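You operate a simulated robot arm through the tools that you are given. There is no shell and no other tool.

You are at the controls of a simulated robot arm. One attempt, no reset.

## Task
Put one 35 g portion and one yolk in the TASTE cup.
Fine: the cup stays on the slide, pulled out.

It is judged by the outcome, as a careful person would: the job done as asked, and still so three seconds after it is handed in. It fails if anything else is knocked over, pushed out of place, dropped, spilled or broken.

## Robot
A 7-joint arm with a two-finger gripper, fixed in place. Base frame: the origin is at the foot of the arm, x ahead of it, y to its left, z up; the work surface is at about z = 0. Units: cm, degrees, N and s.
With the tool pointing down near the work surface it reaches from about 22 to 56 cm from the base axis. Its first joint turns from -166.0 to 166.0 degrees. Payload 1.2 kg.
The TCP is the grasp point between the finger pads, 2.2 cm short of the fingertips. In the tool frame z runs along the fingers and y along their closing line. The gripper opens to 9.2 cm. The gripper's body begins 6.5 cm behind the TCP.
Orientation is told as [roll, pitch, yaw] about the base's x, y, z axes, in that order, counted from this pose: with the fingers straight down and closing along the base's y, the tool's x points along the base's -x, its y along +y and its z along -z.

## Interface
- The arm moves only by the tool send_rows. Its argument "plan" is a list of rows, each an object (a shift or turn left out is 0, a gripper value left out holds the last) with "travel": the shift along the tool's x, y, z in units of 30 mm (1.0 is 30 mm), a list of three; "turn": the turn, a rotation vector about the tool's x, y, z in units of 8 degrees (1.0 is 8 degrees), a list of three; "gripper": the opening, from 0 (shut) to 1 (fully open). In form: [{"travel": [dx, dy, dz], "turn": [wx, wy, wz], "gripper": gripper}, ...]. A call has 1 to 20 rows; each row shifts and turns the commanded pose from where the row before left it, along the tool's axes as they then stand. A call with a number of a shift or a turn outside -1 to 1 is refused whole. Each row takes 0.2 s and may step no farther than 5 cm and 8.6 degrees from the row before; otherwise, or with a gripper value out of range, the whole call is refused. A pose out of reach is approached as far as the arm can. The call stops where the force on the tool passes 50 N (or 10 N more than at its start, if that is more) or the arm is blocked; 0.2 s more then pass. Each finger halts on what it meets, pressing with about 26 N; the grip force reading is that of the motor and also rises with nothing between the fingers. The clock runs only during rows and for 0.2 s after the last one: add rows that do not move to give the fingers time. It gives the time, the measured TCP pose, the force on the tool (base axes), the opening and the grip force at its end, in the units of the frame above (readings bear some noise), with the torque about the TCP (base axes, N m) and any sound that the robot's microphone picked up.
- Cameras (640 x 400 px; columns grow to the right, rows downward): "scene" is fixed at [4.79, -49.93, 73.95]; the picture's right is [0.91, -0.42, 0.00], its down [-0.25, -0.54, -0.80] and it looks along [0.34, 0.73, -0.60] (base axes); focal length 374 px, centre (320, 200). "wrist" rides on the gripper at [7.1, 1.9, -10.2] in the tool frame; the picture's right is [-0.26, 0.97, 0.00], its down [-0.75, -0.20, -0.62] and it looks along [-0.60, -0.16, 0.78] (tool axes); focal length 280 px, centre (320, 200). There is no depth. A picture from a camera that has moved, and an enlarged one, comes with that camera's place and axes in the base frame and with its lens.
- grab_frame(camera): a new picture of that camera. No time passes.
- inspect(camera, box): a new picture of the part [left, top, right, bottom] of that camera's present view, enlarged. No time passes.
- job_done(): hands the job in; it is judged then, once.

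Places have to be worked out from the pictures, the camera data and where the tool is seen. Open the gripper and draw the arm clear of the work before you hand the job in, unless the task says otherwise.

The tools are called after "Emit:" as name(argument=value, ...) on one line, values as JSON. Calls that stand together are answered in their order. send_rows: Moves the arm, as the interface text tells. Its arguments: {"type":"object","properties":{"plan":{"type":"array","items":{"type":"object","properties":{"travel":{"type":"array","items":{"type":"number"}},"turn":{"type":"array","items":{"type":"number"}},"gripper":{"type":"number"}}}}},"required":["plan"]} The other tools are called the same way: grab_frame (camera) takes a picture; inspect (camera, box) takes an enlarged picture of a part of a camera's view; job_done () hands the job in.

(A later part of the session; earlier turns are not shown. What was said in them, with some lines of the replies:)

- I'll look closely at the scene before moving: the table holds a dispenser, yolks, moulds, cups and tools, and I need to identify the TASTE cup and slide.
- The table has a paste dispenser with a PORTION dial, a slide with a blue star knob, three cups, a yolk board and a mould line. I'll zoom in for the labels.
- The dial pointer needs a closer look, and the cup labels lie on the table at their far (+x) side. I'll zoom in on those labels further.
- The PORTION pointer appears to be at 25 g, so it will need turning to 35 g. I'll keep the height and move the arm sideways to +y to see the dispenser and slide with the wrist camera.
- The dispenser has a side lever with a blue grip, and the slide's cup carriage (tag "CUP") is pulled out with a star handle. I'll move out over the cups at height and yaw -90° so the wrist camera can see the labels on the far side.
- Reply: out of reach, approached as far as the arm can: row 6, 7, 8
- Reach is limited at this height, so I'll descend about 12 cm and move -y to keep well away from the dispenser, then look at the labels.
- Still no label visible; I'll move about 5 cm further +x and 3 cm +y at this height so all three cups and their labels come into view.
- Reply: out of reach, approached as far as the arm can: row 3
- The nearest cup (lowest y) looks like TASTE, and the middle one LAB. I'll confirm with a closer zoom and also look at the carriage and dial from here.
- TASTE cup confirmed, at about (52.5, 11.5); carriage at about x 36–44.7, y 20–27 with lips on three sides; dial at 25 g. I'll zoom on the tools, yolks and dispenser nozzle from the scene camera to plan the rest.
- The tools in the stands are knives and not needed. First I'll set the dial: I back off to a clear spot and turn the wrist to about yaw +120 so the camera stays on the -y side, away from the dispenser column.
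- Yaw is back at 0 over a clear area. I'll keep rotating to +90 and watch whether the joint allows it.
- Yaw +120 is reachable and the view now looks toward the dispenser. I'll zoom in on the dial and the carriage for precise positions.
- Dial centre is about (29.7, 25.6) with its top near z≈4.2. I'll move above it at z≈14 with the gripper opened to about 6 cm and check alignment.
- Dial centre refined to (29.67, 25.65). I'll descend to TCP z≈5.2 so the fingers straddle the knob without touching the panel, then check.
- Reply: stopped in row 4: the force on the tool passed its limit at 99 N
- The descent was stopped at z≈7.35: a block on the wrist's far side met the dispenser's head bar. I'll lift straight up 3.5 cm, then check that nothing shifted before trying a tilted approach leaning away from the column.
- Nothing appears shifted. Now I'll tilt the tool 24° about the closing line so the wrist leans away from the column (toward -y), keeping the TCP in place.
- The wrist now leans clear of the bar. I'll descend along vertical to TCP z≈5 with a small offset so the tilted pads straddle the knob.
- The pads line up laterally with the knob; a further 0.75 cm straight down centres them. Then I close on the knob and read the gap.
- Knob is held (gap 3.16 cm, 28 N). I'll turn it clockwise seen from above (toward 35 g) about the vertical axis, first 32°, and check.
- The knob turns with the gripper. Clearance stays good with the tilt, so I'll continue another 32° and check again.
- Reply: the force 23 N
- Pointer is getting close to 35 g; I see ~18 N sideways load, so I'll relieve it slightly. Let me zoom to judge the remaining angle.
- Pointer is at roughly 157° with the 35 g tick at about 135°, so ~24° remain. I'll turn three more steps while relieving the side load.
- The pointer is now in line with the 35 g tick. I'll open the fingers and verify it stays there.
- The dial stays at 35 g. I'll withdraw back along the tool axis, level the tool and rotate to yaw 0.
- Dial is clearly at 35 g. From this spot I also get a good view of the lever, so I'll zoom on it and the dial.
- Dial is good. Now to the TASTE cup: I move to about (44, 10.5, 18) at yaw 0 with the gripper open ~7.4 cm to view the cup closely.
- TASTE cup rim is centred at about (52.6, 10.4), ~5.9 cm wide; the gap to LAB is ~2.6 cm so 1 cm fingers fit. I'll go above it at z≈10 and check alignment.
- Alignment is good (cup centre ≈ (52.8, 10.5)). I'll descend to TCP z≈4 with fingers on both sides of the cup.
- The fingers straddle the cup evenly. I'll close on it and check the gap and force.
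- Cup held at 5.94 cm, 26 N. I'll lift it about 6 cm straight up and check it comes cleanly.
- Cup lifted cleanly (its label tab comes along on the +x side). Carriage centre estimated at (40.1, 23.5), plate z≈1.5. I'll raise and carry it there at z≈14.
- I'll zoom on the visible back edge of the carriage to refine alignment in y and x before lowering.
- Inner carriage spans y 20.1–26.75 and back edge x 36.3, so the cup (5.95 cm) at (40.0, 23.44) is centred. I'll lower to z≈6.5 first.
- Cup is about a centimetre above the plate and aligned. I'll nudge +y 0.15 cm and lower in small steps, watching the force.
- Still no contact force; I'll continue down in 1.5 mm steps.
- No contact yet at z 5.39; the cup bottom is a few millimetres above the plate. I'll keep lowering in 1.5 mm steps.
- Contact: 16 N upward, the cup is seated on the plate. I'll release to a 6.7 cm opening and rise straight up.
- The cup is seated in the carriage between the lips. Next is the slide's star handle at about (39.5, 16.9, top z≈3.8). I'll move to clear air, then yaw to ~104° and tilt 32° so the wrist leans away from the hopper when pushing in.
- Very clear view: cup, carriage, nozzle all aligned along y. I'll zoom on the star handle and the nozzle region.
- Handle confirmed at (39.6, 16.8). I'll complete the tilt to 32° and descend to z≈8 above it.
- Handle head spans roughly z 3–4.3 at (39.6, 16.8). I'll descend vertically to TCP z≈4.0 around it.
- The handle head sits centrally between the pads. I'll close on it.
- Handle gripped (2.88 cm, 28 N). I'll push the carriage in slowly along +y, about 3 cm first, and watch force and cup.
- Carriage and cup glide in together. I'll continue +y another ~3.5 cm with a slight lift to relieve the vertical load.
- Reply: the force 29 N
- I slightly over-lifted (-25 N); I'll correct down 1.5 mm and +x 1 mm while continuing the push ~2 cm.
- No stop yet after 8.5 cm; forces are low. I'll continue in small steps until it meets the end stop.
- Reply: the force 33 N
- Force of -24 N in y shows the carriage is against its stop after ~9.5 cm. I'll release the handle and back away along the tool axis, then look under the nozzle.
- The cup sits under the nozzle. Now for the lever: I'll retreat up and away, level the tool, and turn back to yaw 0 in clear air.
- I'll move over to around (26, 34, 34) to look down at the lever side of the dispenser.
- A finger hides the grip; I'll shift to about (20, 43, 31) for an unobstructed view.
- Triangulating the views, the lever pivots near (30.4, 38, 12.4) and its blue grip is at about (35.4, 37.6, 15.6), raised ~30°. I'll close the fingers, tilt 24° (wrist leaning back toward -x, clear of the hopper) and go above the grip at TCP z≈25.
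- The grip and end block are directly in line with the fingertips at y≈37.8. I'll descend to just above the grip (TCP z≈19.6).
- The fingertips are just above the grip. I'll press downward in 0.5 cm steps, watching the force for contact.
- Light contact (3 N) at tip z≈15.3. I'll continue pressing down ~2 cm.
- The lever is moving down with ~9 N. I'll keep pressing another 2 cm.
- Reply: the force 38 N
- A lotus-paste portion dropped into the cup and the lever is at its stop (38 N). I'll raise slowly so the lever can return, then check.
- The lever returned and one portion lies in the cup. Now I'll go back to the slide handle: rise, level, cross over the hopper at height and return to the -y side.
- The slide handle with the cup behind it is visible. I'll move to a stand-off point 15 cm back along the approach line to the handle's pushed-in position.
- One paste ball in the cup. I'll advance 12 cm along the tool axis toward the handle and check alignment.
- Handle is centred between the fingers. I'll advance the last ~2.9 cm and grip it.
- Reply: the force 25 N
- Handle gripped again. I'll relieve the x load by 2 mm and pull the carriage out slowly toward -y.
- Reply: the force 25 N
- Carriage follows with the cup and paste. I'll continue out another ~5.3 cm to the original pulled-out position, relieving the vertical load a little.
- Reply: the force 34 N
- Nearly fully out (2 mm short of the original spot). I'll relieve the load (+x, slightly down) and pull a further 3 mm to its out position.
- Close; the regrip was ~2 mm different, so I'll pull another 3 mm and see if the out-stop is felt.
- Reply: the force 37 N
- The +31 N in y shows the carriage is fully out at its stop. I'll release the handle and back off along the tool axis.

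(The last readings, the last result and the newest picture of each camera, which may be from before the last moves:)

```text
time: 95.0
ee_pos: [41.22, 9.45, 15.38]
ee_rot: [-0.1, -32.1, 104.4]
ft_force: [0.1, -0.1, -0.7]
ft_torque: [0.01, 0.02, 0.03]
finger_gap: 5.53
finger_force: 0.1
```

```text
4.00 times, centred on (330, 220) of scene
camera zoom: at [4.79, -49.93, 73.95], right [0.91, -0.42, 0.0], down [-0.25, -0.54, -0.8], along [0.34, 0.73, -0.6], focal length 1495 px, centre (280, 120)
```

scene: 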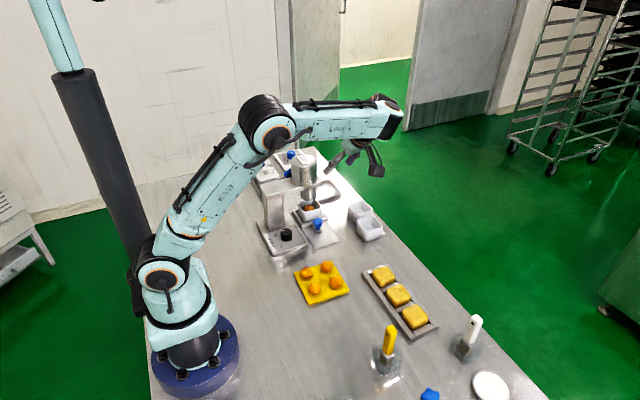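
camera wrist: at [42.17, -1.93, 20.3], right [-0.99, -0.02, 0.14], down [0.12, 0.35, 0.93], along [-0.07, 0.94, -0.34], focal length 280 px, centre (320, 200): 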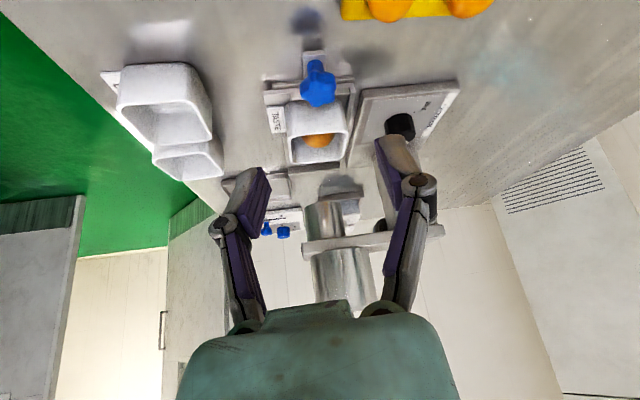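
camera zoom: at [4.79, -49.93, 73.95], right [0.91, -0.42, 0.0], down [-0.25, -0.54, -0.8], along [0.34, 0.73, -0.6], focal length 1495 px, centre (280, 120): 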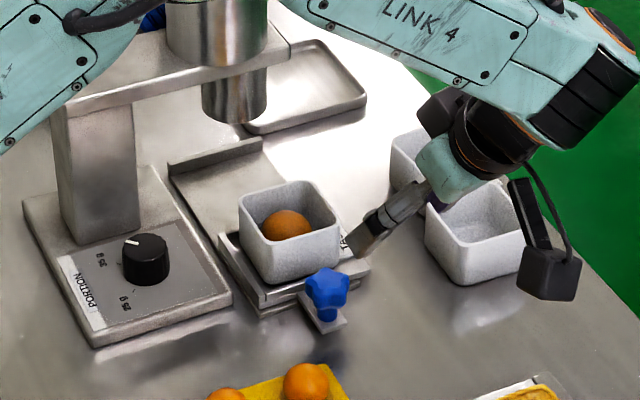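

The carriage is fully out with the paste in the cup. I'll zoom on the cup to see where the paste ball lies before fetching a yolk.

Emit:
inspect(camera="wrist", box=[240, 40, 400, 180])

Emit:
inspect(camera="scene", box=[300, 200, 350, 250])

```text
2.86 times, centred on (320, 110) of wrist
camera zoom: at [42.17, -1.93, 20.3], right [-0.99, -0.02, 0.14], down [0.12, 0.35, 0.93], along [-0.07, 0.94, -0.34], focal length 801 px, centre (320, 457)
```

zoom: 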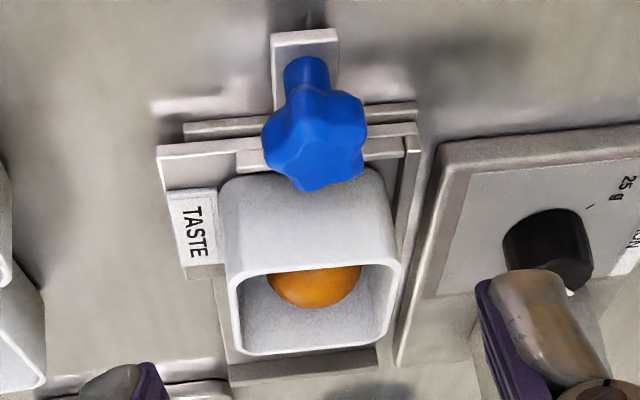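

```text
8.00 times, centred on (325, 225) of scene
camera zoom: at [4.79, -49.93, 73.95], right [0.91, -0.42, 0.0], down [-0.25, -0.54, -0.8], along [0.34, 0.73, -0.6], focal length 2990 px, centre (280, 0)
```

zoom: 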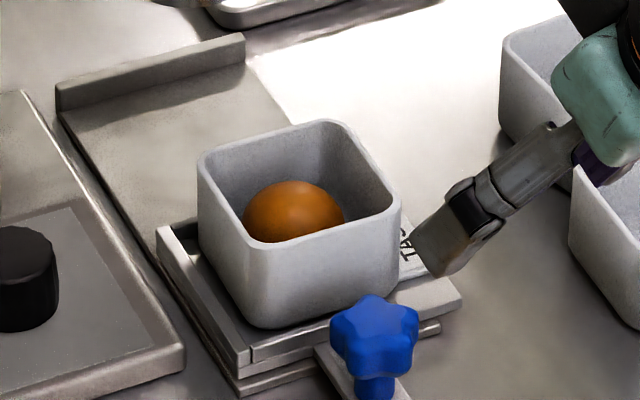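

The paste ball sits near the middle of the cup. I'll raise, level and turn to yaw 0 to look at the cup from above and then at the yolks.

Emit:
send_rows(plan=[{"travel": [-0.48, 0, -0.76]}, {"travel": [-0.48, 0, -0.76]}, {"travel": [-0.48, 0, -0.76]}, {"turn": [0, 1, 0]}, {"turn": [0, 1, 0]}, {"turn": [0, 1, 0]}, {"turn": [0, 1, 0]}, {"turn": [0, 0, 1]}, {"turn": [0, 0, 1]}, {"turn": [0, 0, 1]}, {"turn": [0, 0, 1]}, {"turn": [0, 0, 1]}, {"turn": [0, 0, 1]}, {"turn": [0, 0, 1]}, {"turn": [0, 0, 1]}, {"turn": [0, 0, 1]}, {"turn": [0, 0, 1]}, {"turn": [0, 0, 1]}, {"turn": [0, 0, 1]}, {"turn": [0, 0, 1]}])

Emit:
send_rows(plan=[{"travel": [0.6, 0.9, 0]}, {"travel": [0.6, 0.9, 0]}, {"travel": [0.5, 0.9, 0]}, {"travel": [0, 0, 0]}])

Emit:
grab_frame(camera="wrist")

Emit:
inspect(camera="wrist", box=[250, 0, 430, 140])

```text
time: 99.2
ee_pos: [41.2, 9.57, 23.56]
ee_rot: [0.2, -0.1, 0.0]
ft_force: [0.6, 0.0, -0.3]
ft_torque: [0.01, -0.01, 0.03]
finger_gap: 5.53
finger_force: 0.0
```

```text
time: 100.2
ee_pos: [36.05, 17.75, 23.53]
ee_rot: [0.3, -0.2, 0.1]
ft_force: [1.2, 0.5, -0.5]
ft_torque: [-0.02, -0.02, -0.01]
finger_gap: 5.52
finger_force: 0.1
```

```text
taken
camera wrist: at [28.99, 19.75, 33.81], right [0.26, 0.97, 0.0], down [0.75, -0.2, 0.63], along [0.6, -0.16, -0.78], focal length 280 px, centre (320, 200)
```

wrist: 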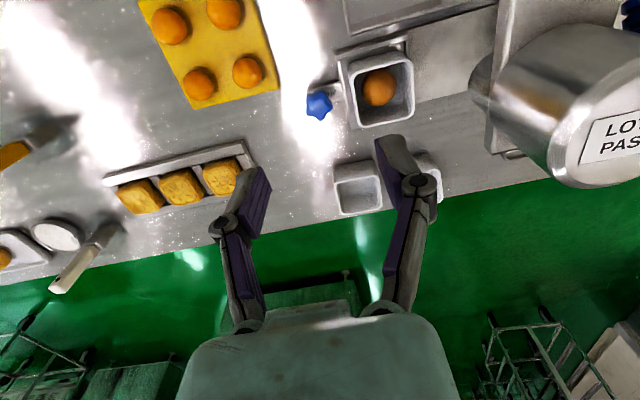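

```text
2.86 times, centred on (340, 70) of wrist
camera zoom: at [28.99, 19.75, 33.81], right [0.26, 0.97, 0.0], down [0.75, -0.2, 0.63], along [0.6, -0.16, -0.78], focal length 801 px, centre (263, 571)
```

zoom: 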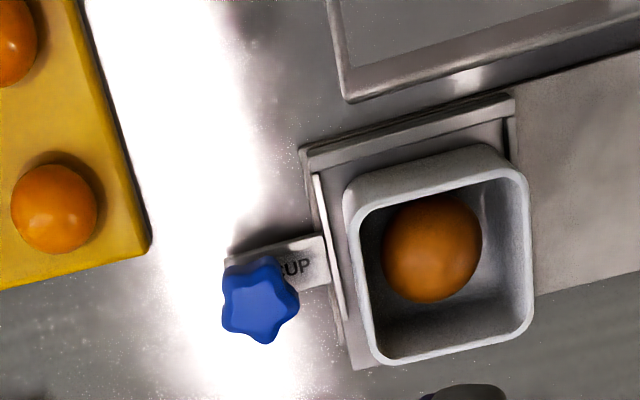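

Ball (~3.7 cm) is centred at about (39.4, 23.4) in the cup (centre (39.5, 23.6)). The yolk nearest the cup is at about (34.6, 10.4, z≈2.6), ~3.2 cm across. I'll move above it with a 4.8 cm opening.

Emit:
send_rows(plan=[{"travel": [0.12, -0.61, 0.96], "gripper": 0.52}, {"travel": [0.12, -0.61, 0.96]}, {"travel": [0.12, -0.61, 0.96]}, {"travel": [0.12, -0.61, 0.96]}, {"travel": [0, 0, 0]}])

Emit:
grab_frame(camera="wrist")

Emit:
inspect(camera="scene", box=[270, 210, 370, 310])

```text
time: 101.5
ee_pos: [34.74, 10.33, 11.85]
ee_rot: [0.2, 0.0, 0.2]
ft_force: [0.4, -0.4, 0.1]
ft_torque: [-0.02, 0.0, 0.0]
finger_gap: 4.76
finger_force: 0.1
```

```text
taken
camera wrist: at [27.64, 12.21, 22.17], right [0.26, 0.97, 0.0], down [0.75, -0.2, 0.63], along [0.6, -0.16, -0.78], focal length 280 px, centre (320, 200)
```

wrist: 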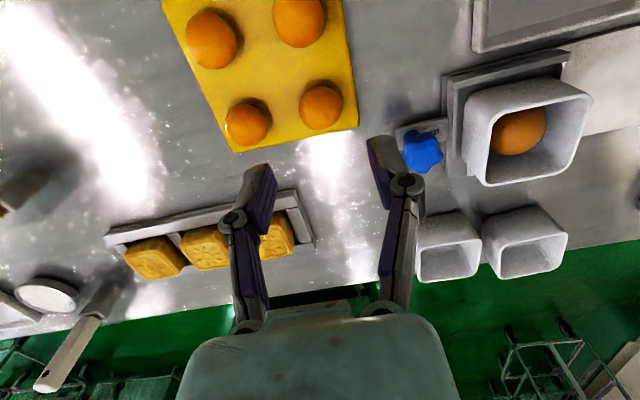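

```text
4.00 times, centred on (320, 260) of scene
camera zoom: at [4.79, -49.93, 73.95], right [0.91, -0.42, 0.0], down [-0.25, -0.54, -0.8], along [0.34, 0.73, -0.6], focal length 1495 px, centre (320, -40)
```

zoom: 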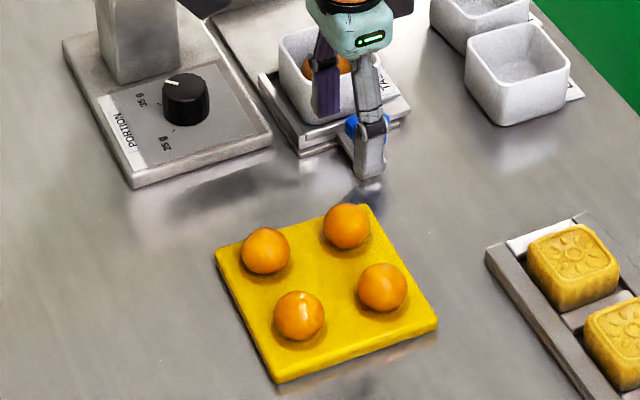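

Emit:
inspect(camera="wrist", box=[220, 40, 400, 170])

```text
3.08 times, centred on (310, 105) of wrist
camera zoom: at [27.64, 12.21, 22.17], right [0.26, 0.97, 0.0], down [0.75, -0.2, 0.63], along [0.6, -0.16, -0.78], focal length 863 px, centre (351, 492)
```

zoom: 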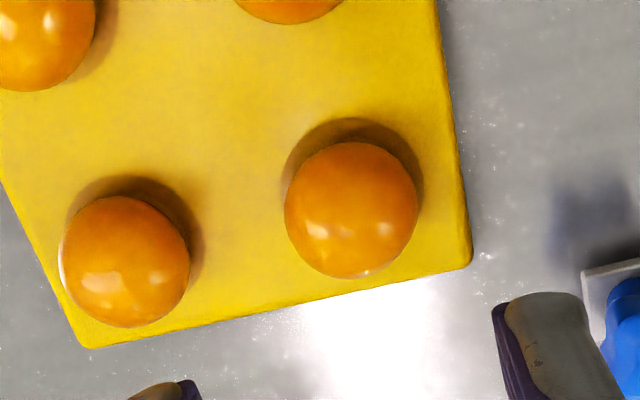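

Yolk centre refined to (34.7, 10.33), 3.1 cm across, right under the TCP. I'll narrow the opening to 4.3 cm and descend to TCP z≈4.3 so the fingertips straddle it just below its equator.

Emit:
send_rows(plan=[{"travel": [0, 0, 0.8], "gripper": 0.47}, {"travel": [0, 0, 0.8]}, {"travel": [0, 0, 0.5]}, {"travel": [0, 0, 0.3]}, {"travel": [0, 0, 0]}])

Emit:
grab_frame(camera="wrist")

Emit:
inspect(camera="scene", box=[290, 240, 360, 310])

```text
time: 102.7
ee_pos: [34.8, 10.42, 4.72]
ee_rot: [0.2, -0.1, 0.2]
ft_force: [-0.6, -0.4, 0.6]
ft_torque: [0.02, 0.01, 0.03]
finger_gap: 4.29
finger_force: 0.0
```

```text
taken
camera wrist: at [27.68, 12.33, 15.0], right [0.26, 0.97, 0.0], down [0.75, -0.2, 0.63], along [0.6, -0.16, -0.78], focal length 280 px, centre (320, 200)
```

wrist: 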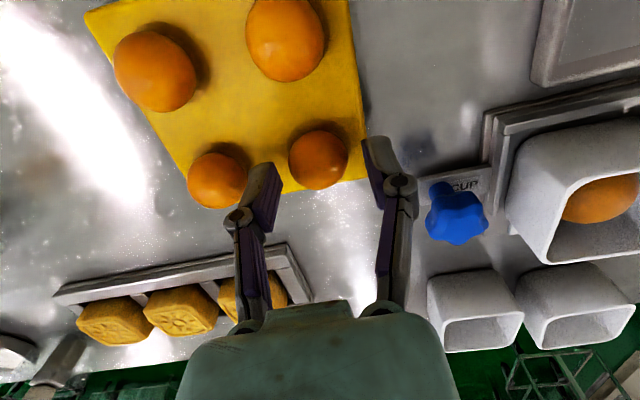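

```text
5.71 times, centred on (325, 275) of scene
camera zoom: at [4.79, -49.93, 73.95], right [0.91, -0.42, 0.0], down [-0.25, -0.54, -0.8], along [0.34, 0.73, -0.6], focal length 2135 px, centre (291, -229)
```

zoom: 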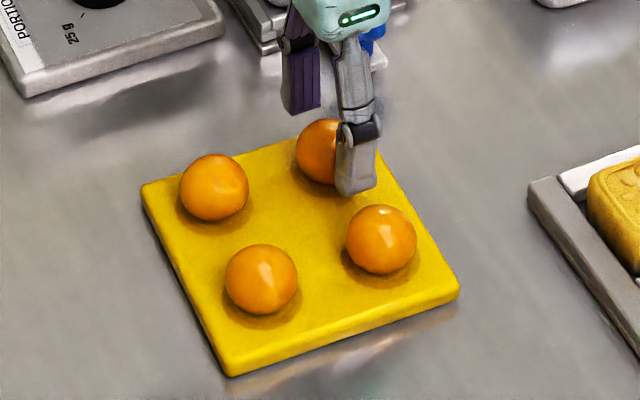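

The yolk is centred between the tips. I'll lower another 4 mm and close gently, stepping the opening down while watching the grip force.

Emit:
send_rows(plan=[{"travel": [0, 0, 0.14]}, {"travel": [0, 0, 0], "gripper": 0.4}, {"gripper": 0.36}, {"gripper": 0.34}, {"gripper": 0.33}])

Emit:
grab_frame(camera="wrist")

```text
time: 103.8
ee_pos: [34.71, 10.4, 4.36]
ee_rot: [0.2, -0.1, 0.2]
ft_force: [-0.4, -0.6, 0.3]
ft_torque: [0.0, 0.02, 0.01]
finger_gap: 3.06
finger_force: 0.3
```

```text
taken
camera wrist: at [27.66, 12.35, 14.65], right [0.26, 0.97, 0.0], down [0.75, -0.2, 0.63], along [0.6, -0.16, -0.78], focal length 280 px, centre (320, 200)
```

wrist: 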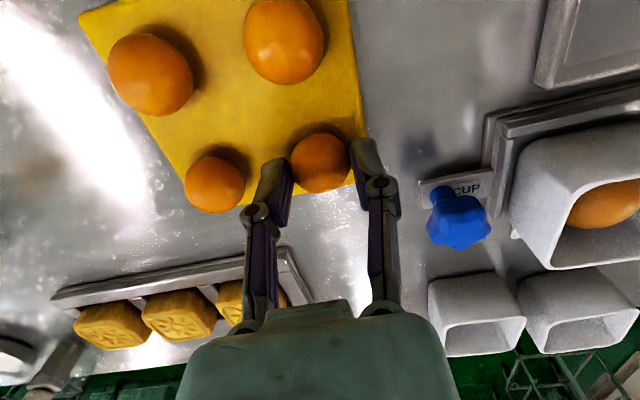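

Gap 3.06 cm with almost no force yet. I'll close a little more in small steps.

Emit:
send_rows(plan=[{"gripper": 0.32}, {"gripper": 0.31}, {"gripper": 0.31}])

Emit:
send_rows(plan=[{"gripper": 0.3}, {"gripper": 0.3}])

```text
time: 104.7
ee_pos: [34.79, 10.33, 4.39]
ee_rot: [0.3, -0.1, 0.1]
ft_force: [0.4, 0.2, 0.4]
ft_torque: [-0.06, -0.03, -0.02]
finger_gap: 2.93
finger_force: 0.7
```

```text
time: 105.2
ee_pos: [34.71, 10.51, 4.29]
ee_rot: [0.1, -0.2, 0.2]
ft_force: [-0.9, 0.2, 1.8]
ft_torque: [0.0, 0.0, -0.01]
finger_gap: 2.87
finger_force: 25.7
```

Contact at 2.87 cm, motor at its usual ~26 N. I'll check the yolk's condition and then lift slowly.

Emit:
inspect(camera="wrist", box=[240, 100, 400, 220])

Emit:
send_rows(plan=[{"travel": [0, 0, -0.2]}, {"travel": [0, 0, -0.4]}, {"travel": [0, 0, -0.7]}, {"travel": [0, 0, -0.8]}, {"travel": [0, 0, 0]}])

Emit:
grab_frame(camera="wrist")

Emit:
inspect(camera="scene", box=[280, 220, 370, 310])

```text
3.33 times, centred on (320, 160) of wrist
camera zoom: at [27.66, 12.35, 14.66], right [0.26, 0.97, 0.0], down [0.75, -0.2, 0.63], along [0.6, -0.16, -0.78], focal length 935 px, centre (320, 333)
```

zoom: 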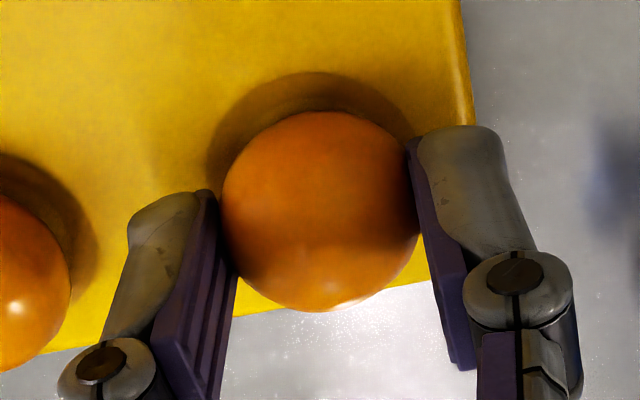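

```text
time: 106.5
ee_pos: [34.63, 10.5, 10.85]
ee_rot: [0.2, 0.0, 0.2]
ft_force: [0.1, 0.6, -0.3]
ft_torque: [0.03, -0.02, 0.02]
finger_gap: 2.86
finger_force: 25.8
```

```text
taken
camera wrist: at [27.6, 12.41, 21.01], right [0.26, 0.97, 0.0], down [0.75, -0.2, 0.62], along [0.6, -0.16, -0.78], focal length 280 px, centre (320, 200)
```

wrist: 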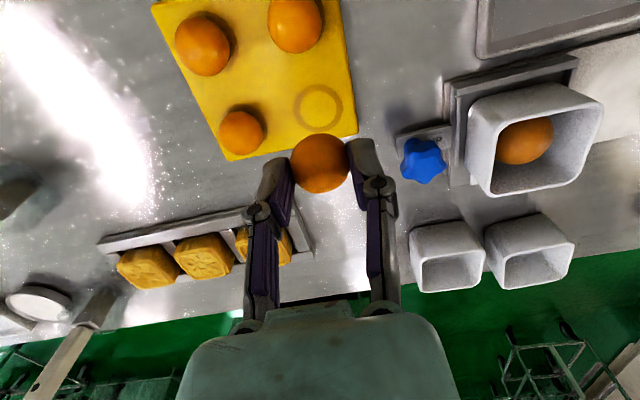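

```text
4.44 times, centred on (325, 265) of scene
camera zoom: at [4.79, -49.93, 73.95], right [0.91, -0.42, 0.0], down [-0.25, -0.54, -0.8], along [0.34, 0.73, -0.6], focal length 1661 px, centre (298, -89)
```

zoom: 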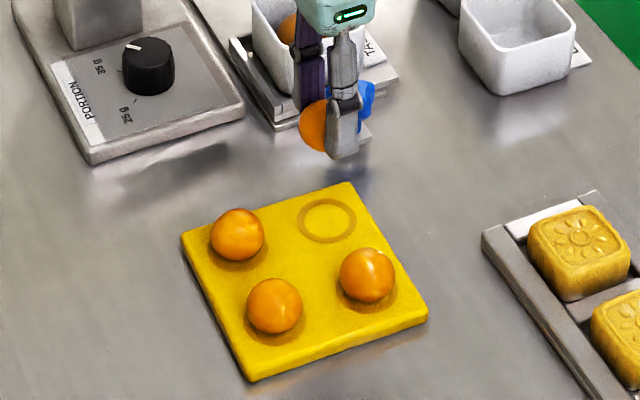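

The yolk is intact and held with its centre about 2 cm below the TCP. I'll refine the cup's position from this view before carrying the yolk over.

Emit:
inspect(camera="wrist", box=[430, 50, 630, 210])

```text
2.50 times, centred on (530, 130) of wrist
camera zoom: at [27.6, 12.41, 21.01], right [0.26, 0.97, 0.0], down [0.75, -0.2, 0.62], along [0.6, -0.16, -0.78], focal length 701 px, centre (-205, 375)
```

zoom: 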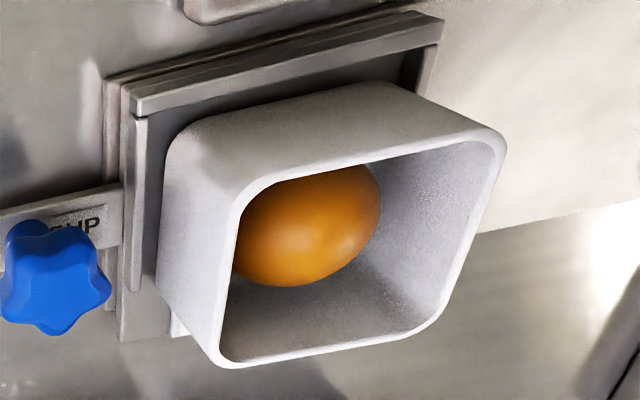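

Cup centre is about (39.7, 23.65). I'll carry the yolk to above the cup's (+x, -y) corner region at (40.6, 22.75, 14).

Emit:
send_rows(plan=[{"travel": [0, 0, -0.5]}, {"travel": [-0.4, 0.82, -0.11]}, {"travel": [-0.4, 0.82, -0.11]}, {"travel": [-0.4, 0.82, -0.11]}, {"travel": [-0.4, 0.82, -0.11]}, {"travel": [-0.39, 0.8, -0.11]}, {"travel": [0, 0, 0]}])

Emit:
grab_frame(camera="wrist")

Emit:
inspect(camera="scene", box=[280, 170, 370, 260])

```text
time: 108.0
ee_pos: [40.57, 22.65, 13.97]
ee_rot: [0.2, -0.1, 0.2]
ft_force: [-0.5, 0.9, -0.3]
ft_torque: [0.03, -0.03, 0.01]
finger_gap: 2.86
finger_force: 26.1
```

```text
taken
camera wrist: at [33.59, 24.6, 24.21], right [0.26, 0.97, 0.0], down [0.75, -0.2, 0.63], along [0.6, -0.16, -0.78], focal length 280 px, centre (320, 200)
```

wrist: 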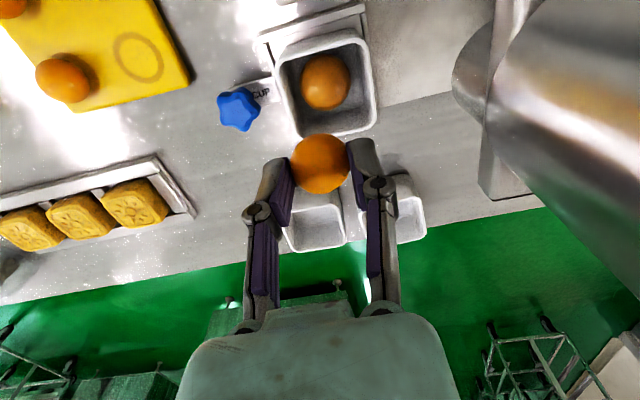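

```text
4.44 times, centred on (325, 215) of scene
camera zoom: at [4.79, -49.93, 73.95], right [0.91, -0.42, 0.0], down [-0.25, -0.54, -0.8], along [0.34, 0.73, -0.6], focal length 1661 px, centre (298, 133)
```

zoom: 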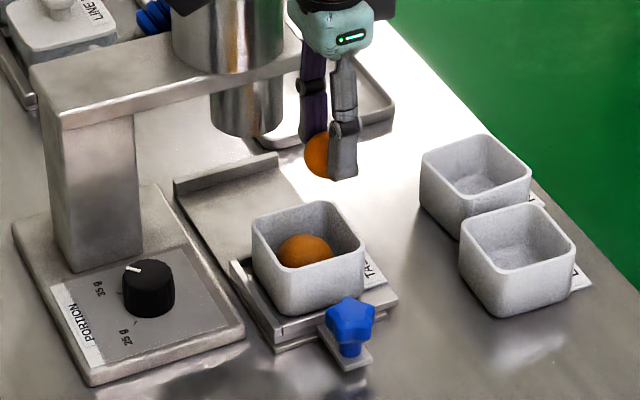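

Emit:
inspect(camera="wrist", box=[240, 10, 400, 150])

```text
2.86 times, centred on (320, 80) of wrist
camera zoom: at [33.59, 24.6, 24.21], right [0.26, 0.97, 0.0], down [0.75, -0.2, 0.63], along [0.6, -0.16, -0.78], focal length 801 px, centre (320, 543)
```

zoom: 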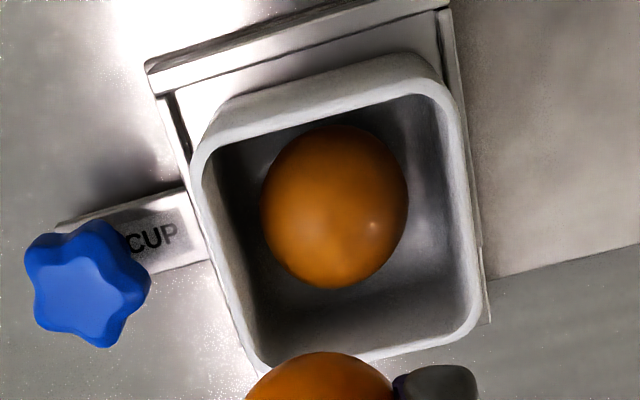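

Paste ball centre ≈ (39.4, 23.45); the yolk's target (40.6, 22.65) is offset toward the free corner. I'll lower to TCP z≈8.8, just before the yolk should touch the paste.

Emit:
send_rows(plan=[{"travel": [0, 0, 0.6]}, {"travel": [0, 0, 0.6]}, {"travel": [0, 0, 0.35]}, {"travel": [0, 0, 0.17]}, {"travel": [0, 0, 0]}])

Emit:
grab_frame(camera="wrist")

Emit:
inspect(camera="scene", box=[295, 190, 355, 250])

```text
time: 109.2
ee_pos: [40.56, 22.6, 8.72]
ee_rot: [0.2, -0.2, 0.3]
ft_force: [0.6, 0.1, -0.6]
ft_torque: [-0.04, 0.0, 0.01]
finger_gap: 2.89
finger_force: 25.8
```

```text
taken
camera wrist: at [33.56, 24.62, 19.06], right [0.26, 0.97, 0.0], down [0.75, -0.2, 0.63], along [0.6, -0.16, -0.78], focal length 280 px, centre (320, 200)
```

wrist: 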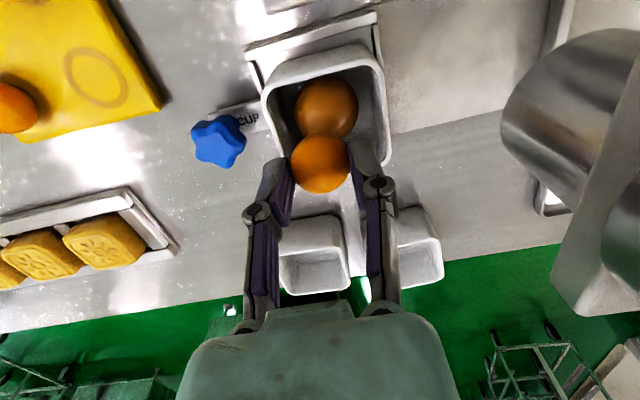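

```text
6.67 times, centred on (325, 220) of scene
camera zoom: at [4.79, -49.93, 73.95], right [0.91, -0.42, 0.0], down [-0.25, -0.54, -0.8], along [0.34, 0.73, -0.6], focal length 2491 px, centre (287, 67)
```

zoom: 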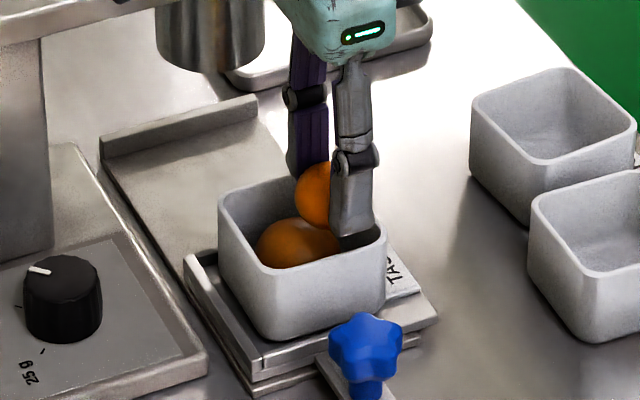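

No contact yet. I'll lower in 1.5 mm steps and watch for contact with the paste.

Emit:
send_rows(plan=[{"travel": [0, 0, 0.05]}, {"travel": [0, 0, 0.05]}, {"travel": [0, 0, 0.05]}, {"travel": [0, 0, 0]}])

Emit:
grab_frame(camera="wrist")

Emit:
inspect(camera="scene", box=[295, 190, 355, 250])

```text
time: 110.2
ee_pos: [40.72, 22.65, 8.41]
ee_rot: [0.2, -0.1, 0.2]
ft_force: [-0.9, -0.8, 0.1]
ft_torque: [-0.01, -0.02, 0.03]
finger_gap: 2.85
finger_force: 26.1
```

```text
taken
camera wrist: at [33.54, 24.62, 18.58], right [0.26, 0.97, 0.0], down [0.75, -0.2, 0.63], along [0.6, -0.16, -0.78], focal length 280 px, centre (320, 200)
```

wrist: 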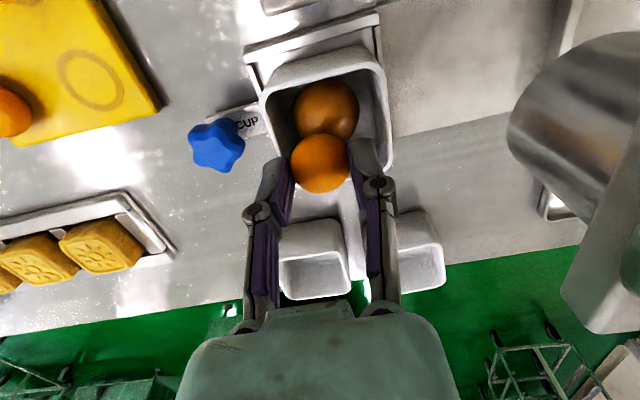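

```text
6.67 times, centred on (325, 220) of scene
camera zoom: at [4.79, -49.93, 73.95], right [0.91, -0.42, 0.0], down [-0.25, -0.54, -0.8], along [0.34, 0.73, -0.6], focal length 2491 px, centre (287, 67)
```

zoom: 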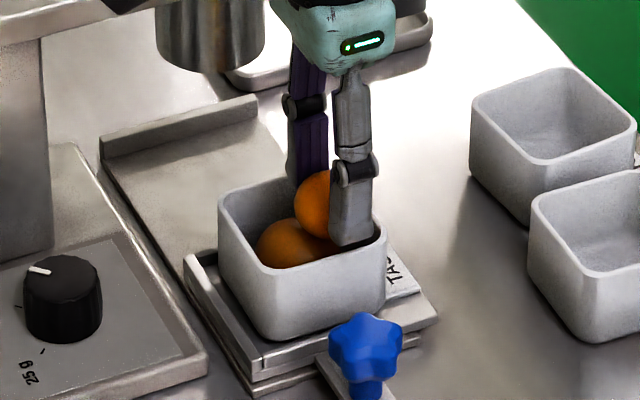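

Still only light forces; the yolk is nestling beside the paste. I'll lower another few millimetres.

Emit:
send_rows(plan=[{"travel": [0, 0, 0.05]}, {"travel": [0, 0, 0.05]}, {"travel": [0, 0, 0]}])

Emit:
inspect(camera="wrist", box=[220, 40, 420, 220])

Emit:
inspect(camera="scene", box=[295, 190, 355, 250])

```text
time: 111.0
ee_pos: [40.72, 22.57, 8.07]
ee_rot: [0.2, -0.1, 0.2]
ft_force: [0.5, -0.8, 1.3]
ft_torque: [0.01, 0.0, 0.0]
finger_gap: 2.83
finger_force: 25.9
```

```text
2.22 times, centred on (320, 130) of wrist
camera zoom: at [33.54, 24.59, 18.33], right [0.26, 0.97, 0.0], down [0.75, -0.2, 0.63], along [0.6, -0.16, -0.78], focal length 623 px, centre (320, 356)
```

zoom: 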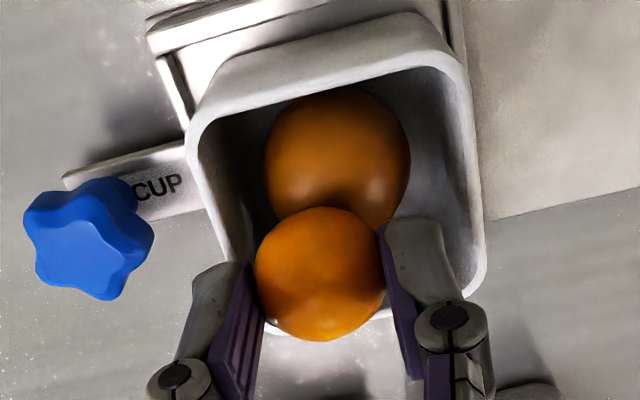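

```text
6.67 times, centred on (325, 220) of scene
camera zoom: at [4.79, -49.93, 73.95], right [0.91, -0.42, 0.0], down [-0.25, -0.54, -0.8], along [0.34, 0.73, -0.6], focal length 2491 px, centre (287, 67)
```

zoom: 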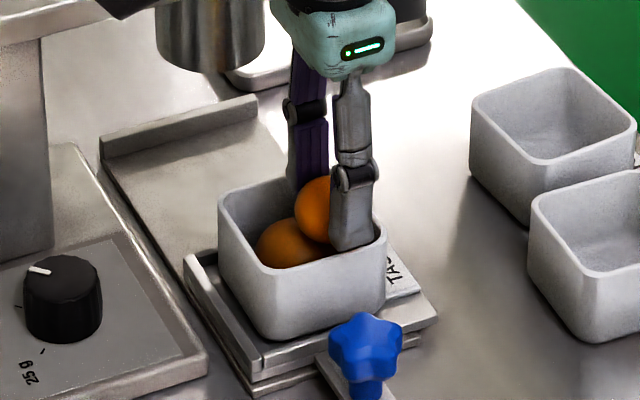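

Force is only ~1 N. I'll go 3 mm lower, keeping fingertips above the rim.

Emit:
send_rows(plan=[{"travel": [0, 0, 0.05]}, {"travel": [0, 0, 0.05]}, {"travel": [0, 0, 0]}])

Emit:
inspect(camera="wrist", box=[220, 40, 420, 220])

Emit:
inspect(camera="scene", box=[295, 190, 355, 250])

```text
time: 111.8
ee_pos: [40.56, 22.74, 7.73]
ee_rot: [0.1, 0.1, 0.3]
ft_force: [0.3, 1.0, -1.4]
ft_torque: [0.0, 0.01, 0.01]
finger_gap: 2.84
finger_force: 0.6
```

```text
2.22 times, centred on (320, 130) of wrist
camera zoom: at [33.49, 24.63, 17.92], right [0.26, 0.97, 0.0], down [0.76, -0.2, 0.62], along [0.6, -0.16, -0.78], focal length 623 px, centre (320, 356)
```

zoom: 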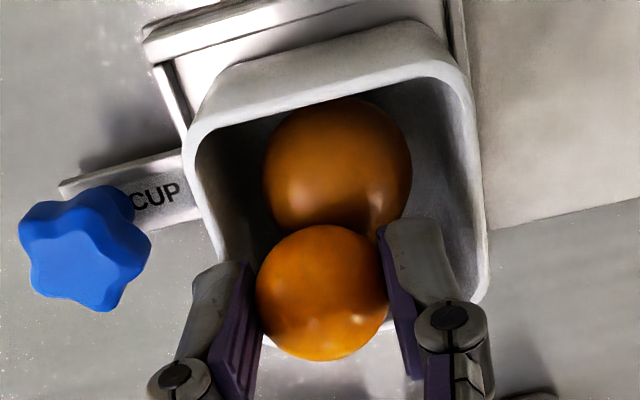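

```text
6.67 times, centred on (325, 220) of scene
camera zoom: at [4.79, -49.93, 73.95], right [0.91, -0.42, 0.0], down [-0.25, -0.54, -0.8], along [0.34, 0.73, -0.6], focal length 2491 px, centre (287, 67)
```

zoom: 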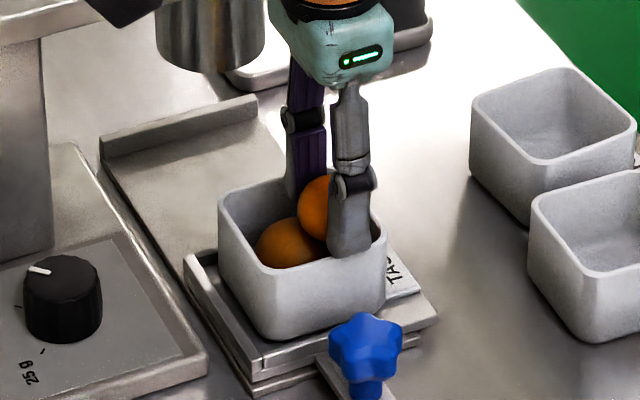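

The grip force dropped to 0.6 N: the yolk has been taken up by the paste/cup and is no longer squeezed. I'll zoom in closely to judge where it rests before opening.

Emit:
inspect(camera="scene", box=[310, 205, 345, 240])

Emit:
inspect(camera="wrist", box=[260, 80, 380, 200])

```text
11.43 times, centred on (328, 222) of scene
camera zoom: at [4.79, -49.93, 73.95], right [0.91, -0.42, 0.0], down [-0.25, -0.54, -0.8], along [0.34, 0.73, -0.6], focal length 4271 px, centre (234, -57)
```

zoom: 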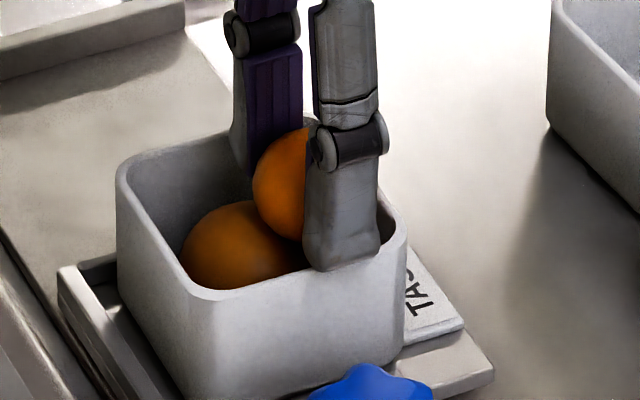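

```text
3.33 times, centred on (320, 140) of wrist
camera zoom: at [33.49, 24.63, 17.92], right [0.26, 0.97, 0.0], down [0.76, -0.2, 0.62], along [0.6, -0.16, -0.78], focal length 935 px, centre (320, 400)
```

zoom: 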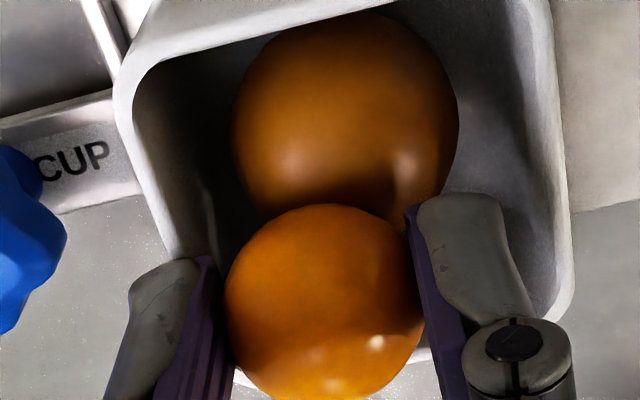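

The yolk rests between the paste ball and the +x/-y walls, unsqueezed. I'll open the fingers gradually.

Emit:
send_rows(plan=[{"gripper": 0.32}, {"gripper": 0.35}, {"gripper": 0.4}, {"gripper": 0.45}, {"gripper": 0.45}])

Emit:
inspect(camera="scene", box=[310, 205, 345, 240])

Emit:
inspect(camera="wrist", box=[220, 40, 420, 220])

```text
time: 113.0
ee_pos: [40.61, 22.63, 7.78]
ee_rot: [0.2, -0.1, 0.2]
ft_force: [-0.2, 0.7, -0.6]
ft_torque: [-0.02, 0.01, -0.04]
finger_gap: 4.14
finger_force: 0.1
```

```text
11.43 times, centred on (328, 222) of scene
camera zoom: at [4.79, -49.93, 73.95], right [0.91, -0.42, 0.0], down [-0.25, -0.54, -0.8], along [0.34, 0.73, -0.6], focal length 4271 px, centre (234, -57)
```

zoom: 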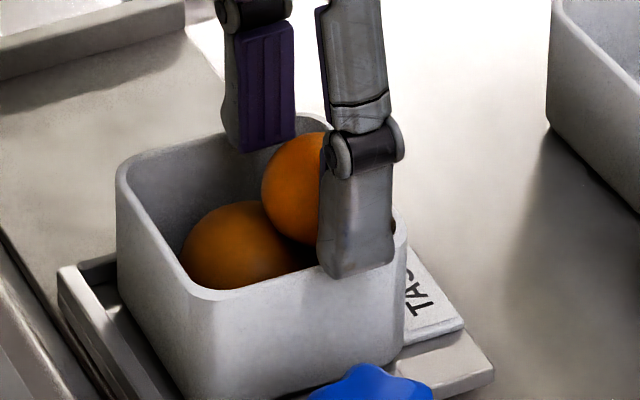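

```text
2.22 times, centred on (320, 130) of wrist
camera zoom: at [33.54, 24.64, 18.01], right [0.26, 0.97, 0.0], down [0.75, -0.2, 0.63], along [0.6, -0.16, -0.78], focal length 623 px, centre (320, 356)
```

zoom: 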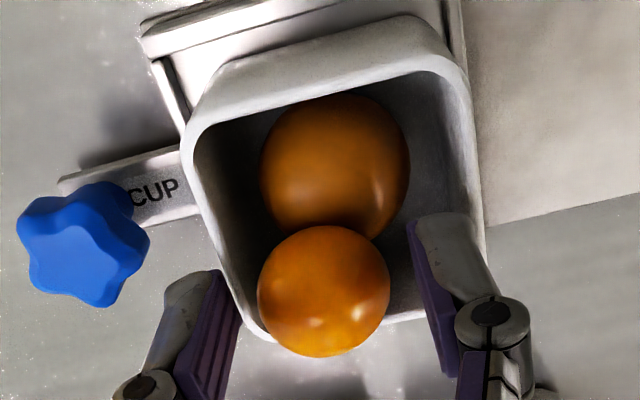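

The yolk stays put in the corner. I'll open slightly more and raise straight up, then watch for any movement.

Emit:
send_rows(plan=[{"gripper": 0.52}, {"gripper": 0.52}, {"travel": [0, 0, -0.2]}, {"travel": [0, 0, -0.4]}, {"travel": [0, 0, -0.6]}, {"travel": [0, 0, -0.8]}, {"travel": [0, 0, -0.8]}, {"travel": [0, 0, 0]}])

Emit:
grab_frame(camera="wrist")

Emit:
inspect(camera="scene", box=[310, 205, 345, 240])

Emit:
inspect(camera="wrist", box=[240, 0, 400, 150])

```text
time: 114.8
ee_pos: [40.63, 22.68, 16.22]
ee_rot: [0.2, -0.1, 0.1]
ft_force: [-0.5, 0.1, -0.3]
ft_torque: [-0.01, 0.0, 0.01]
finger_gap: 4.78
finger_force: 0.0
```

```text
taken
camera wrist: at [33.56, 24.65, 26.44], right [0.26, 0.97, 0.0], down [0.75, -0.2, 0.63], along [0.6, -0.16, -0.78], focal length 280 px, centre (320, 200)
```

wrist: 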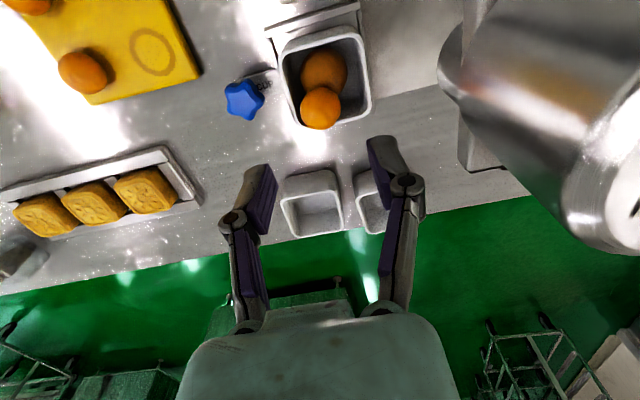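

```text
11.43 times, centred on (328, 222) of scene
camera zoom: at [4.79, -49.93, 73.95], right [0.91, -0.42, 0.0], down [-0.25, -0.54, -0.8], along [0.34, 0.73, -0.6], focal length 4271 px, centre (234, -57)
```

zoom: 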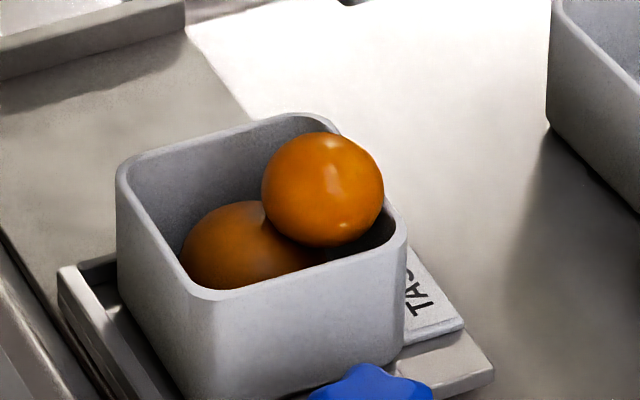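

```text
2.67 times, centred on (320, 75) of wrist
camera zoom: at [33.56, 24.65, 26.44], right [0.26, 0.97, 0.0], down [0.75, -0.2, 0.63], along [0.6, -0.16, -0.78], focal length 748 px, centre (320, 533)
```

zoom: 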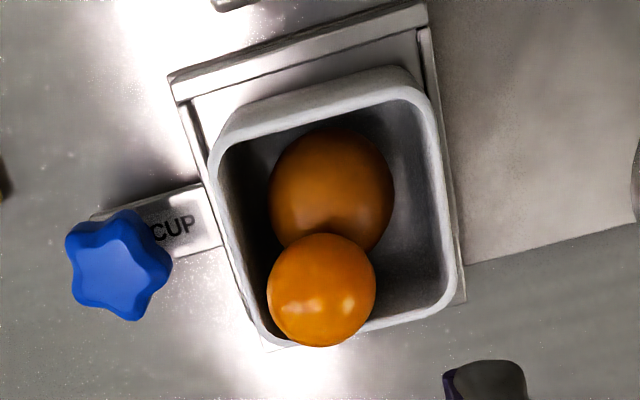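

The yolk is cradled between the paste ball and the cup's +x/-y corner. I'll wait 2 s without moving and compare to make sure it is settled.

Emit:
send_rows(plan=[{"travel": [0, 0, 0]}, {"travel": [0, 0, 0]}, {"travel": [0, 0, 0]}, {"travel": [0, 0, 0]}, {"travel": [0, 0, 0]}, {"travel": [0, 0, 0]}, {"travel": [0, 0, 0]}, {"travel": [0, 0, 0]}, {"travel": [0, 0, 0]}, {"travel": [0, 0, 0]}])

Emit:
inspect(camera="scene", box=[310, 205, 345, 240])

Emit:
inspect(camera="wrist", box=[240, 0, 400, 150])

```text
time: 117.0
ee_pos: [40.65, 22.57, 16.19]
ee_rot: [0.2, 0.0, 0.2]
ft_force: [0.3, -0.4, 0.7]
ft_torque: [-0.01, -0.03, -0.02]
finger_gap: 4.83
finger_force: 0.1
```

```text
11.43 times, centred on (328, 222) of scene
camera zoom: at [4.79, -49.93, 73.95], right [0.91, -0.42, 0.0], down [-0.25, -0.54, -0.8], along [0.34, 0.73, -0.6], focal length 4271 px, centre (234, -57)
```

zoom: 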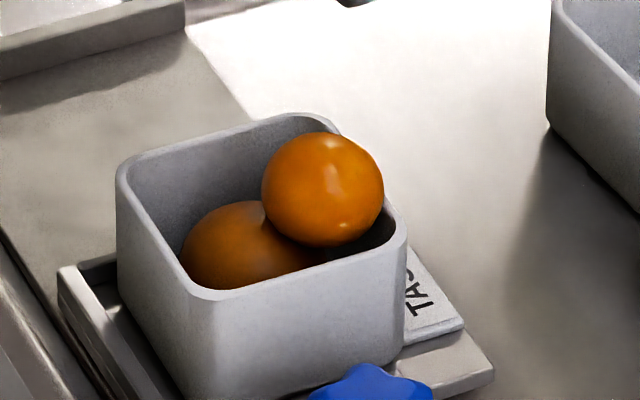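

```text
2.67 times, centred on (320, 75) of wrist
camera zoom: at [33.56, 24.65, 26.4], right [0.26, 0.97, 0.0], down [0.75, -0.2, 0.63], along [0.6, -0.16, -0.78], focal length 748 px, centre (320, 533)
```

zoom: 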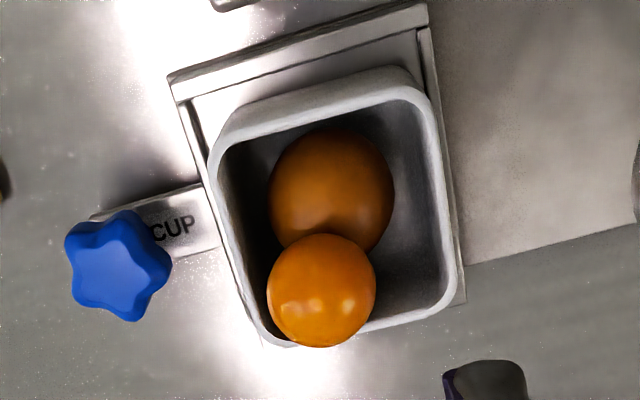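

No movement at all over 2 s: the cup holds one portion and one yolk, on the pulled-out slide. I'll open the gripper and draw the arm clear, back to the starting area.

Emit:
send_rows(plan=[{"travel": [0, 0, -0.8]}, {"travel": [0, 0, -0.8]}, {"travel": [0, 0, -0.8]}, {"travel": [0, 0, -0.8]}, {"travel": [0, 0, -0.8]}, {"travel": [0.455, -0.85, -0.45], "gripper": 1}, {"travel": [0.455, -0.85, -0.45]}, {"travel": [0.455, -0.85, -0.45]}, {"travel": [0.455, -0.85, -0.45]}, {"travel": [0.455, -0.85, -0.45]}, {"travel": [0.455, -0.85, -0.45]}, {"travel": [0, 0, 0]}, {"travel": [0, 0, 0]}])

Emit:
grab_frame(camera="scene")

Emit:
grab_frame(camera="wrist")

Emit:
inspect(camera="scene", box=[250, 140, 420, 270])

```text
time: 119.8
ee_pos: [32.19, 7.15, 36.19]
ee_rot: [0.2, 0.0, 0.2]
ft_force: [-0.3, 0.1, -0.5]
ft_torque: [-0.04, 0.0, -0.01]
finger_gap: 9.23
finger_force: 0.1
```

```text
taken
```

scene: 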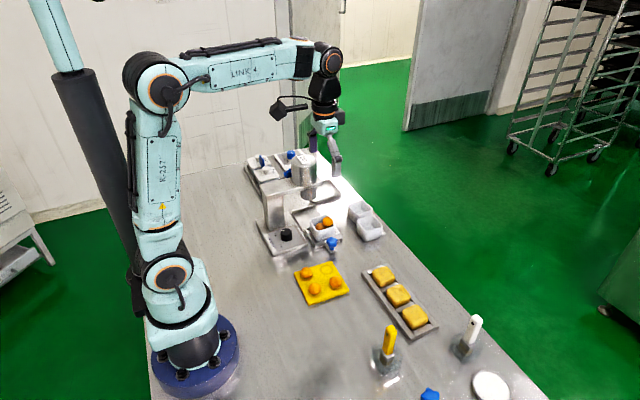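

```text
taken
camera wrist: at [25.24, 9.13, 46.4], right [0.26, 0.97, 0.0], down [0.75, -0.2, 0.63], along [0.6, -0.16, -0.78], focal length 280 px, centre (320, 200)
```

wrist: 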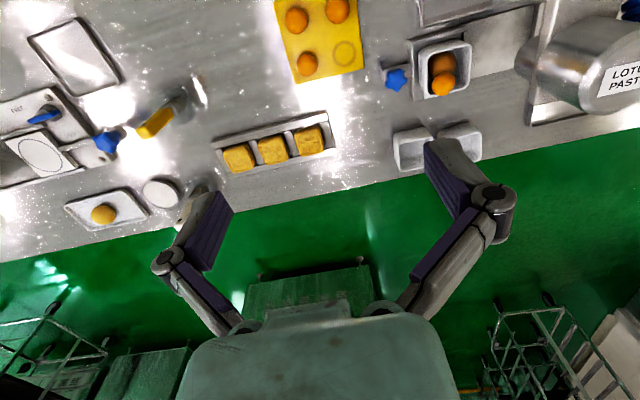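

```text
3.08 times, centred on (335, 205) of scene
camera zoom: at [4.79, -49.93, 73.95], right [0.91, -0.42, 0.0], down [-0.25, -0.54, -0.8], along [0.34, 0.73, -0.6], focal length 1150 px, centre (274, 185)
```

zoom: 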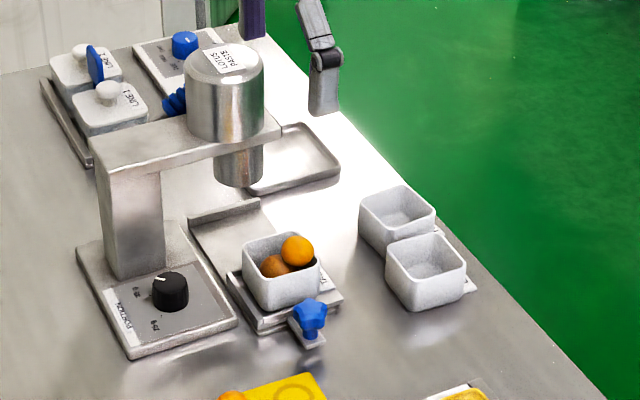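

Everything else looks undisturbed: the other cups, lever, lids and mould tray are in place, and the yolk and paste sit in the TASTE cup. One last close look before handing in.

Emit:
inspect(camera="scene", box=[310, 205, 345, 240])

Emit:
inspect(camera="scene", box=[340, 190, 420, 265])

```text
11.43 times, centred on (328, 222) of scene
camera zoom: at [4.79, -49.93, 73.95], right [0.91, -0.42, 0.0], down [-0.25, -0.54, -0.8], along [0.34, 0.73, -0.6], focal length 4271 px, centre (234, -57)
```

zoom: 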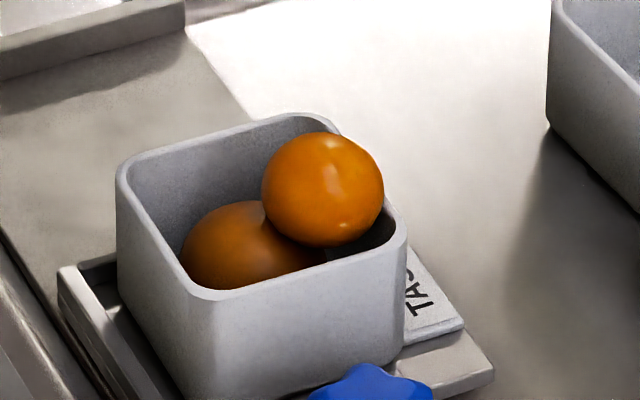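

```text
5.33 times, centred on (380, 228) of scene
camera zoom: at [4.79, -49.93, 73.95], right [0.91, -0.42, 0.0], down [-0.25, -0.54, -0.8], along [0.34, 0.73, -0.6], focal length 1993 px, centre (0, 53)
```

zoom: 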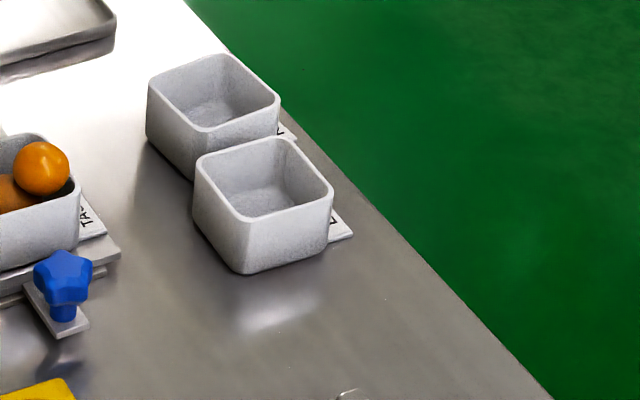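

The TASTE cup holds one 35 g portion and one yolk and hasn't moved, the slide is out, the other cups are where they started, and the arm is clear. I'm handing the job in.

Emit:
job_done()

```text
The job is handed in.
```

The TASTE cup now holds one 35 g portion of lotus paste and one yolk. It is sitting on the slide, which is pulled out to its stop. I handed the job in with the gripper open and the arm clear.

- **Portion dial:** it was set to 25 g, so I turned it to 35 g and left it there. I pulled the dispenser lever once.
- **Yolk position:** the paste came out as a ball about 3.6 cm wide in a cup roughly 5 cm wide inside. The yolk rests on the paste and against a corner of the cup, with its centre about 0.7 cm above the rim. It did not move over 2 seconds of waiting, or while I drew the arm away.
- **Bump:** early on, the wrist hit the dispenser's head bar and the arm stopped itself at 99 N. I saw no shift or damage, and the dispenser worked normally afterwards.

In the last pictures nothing else looked knocked over or moved out of place.
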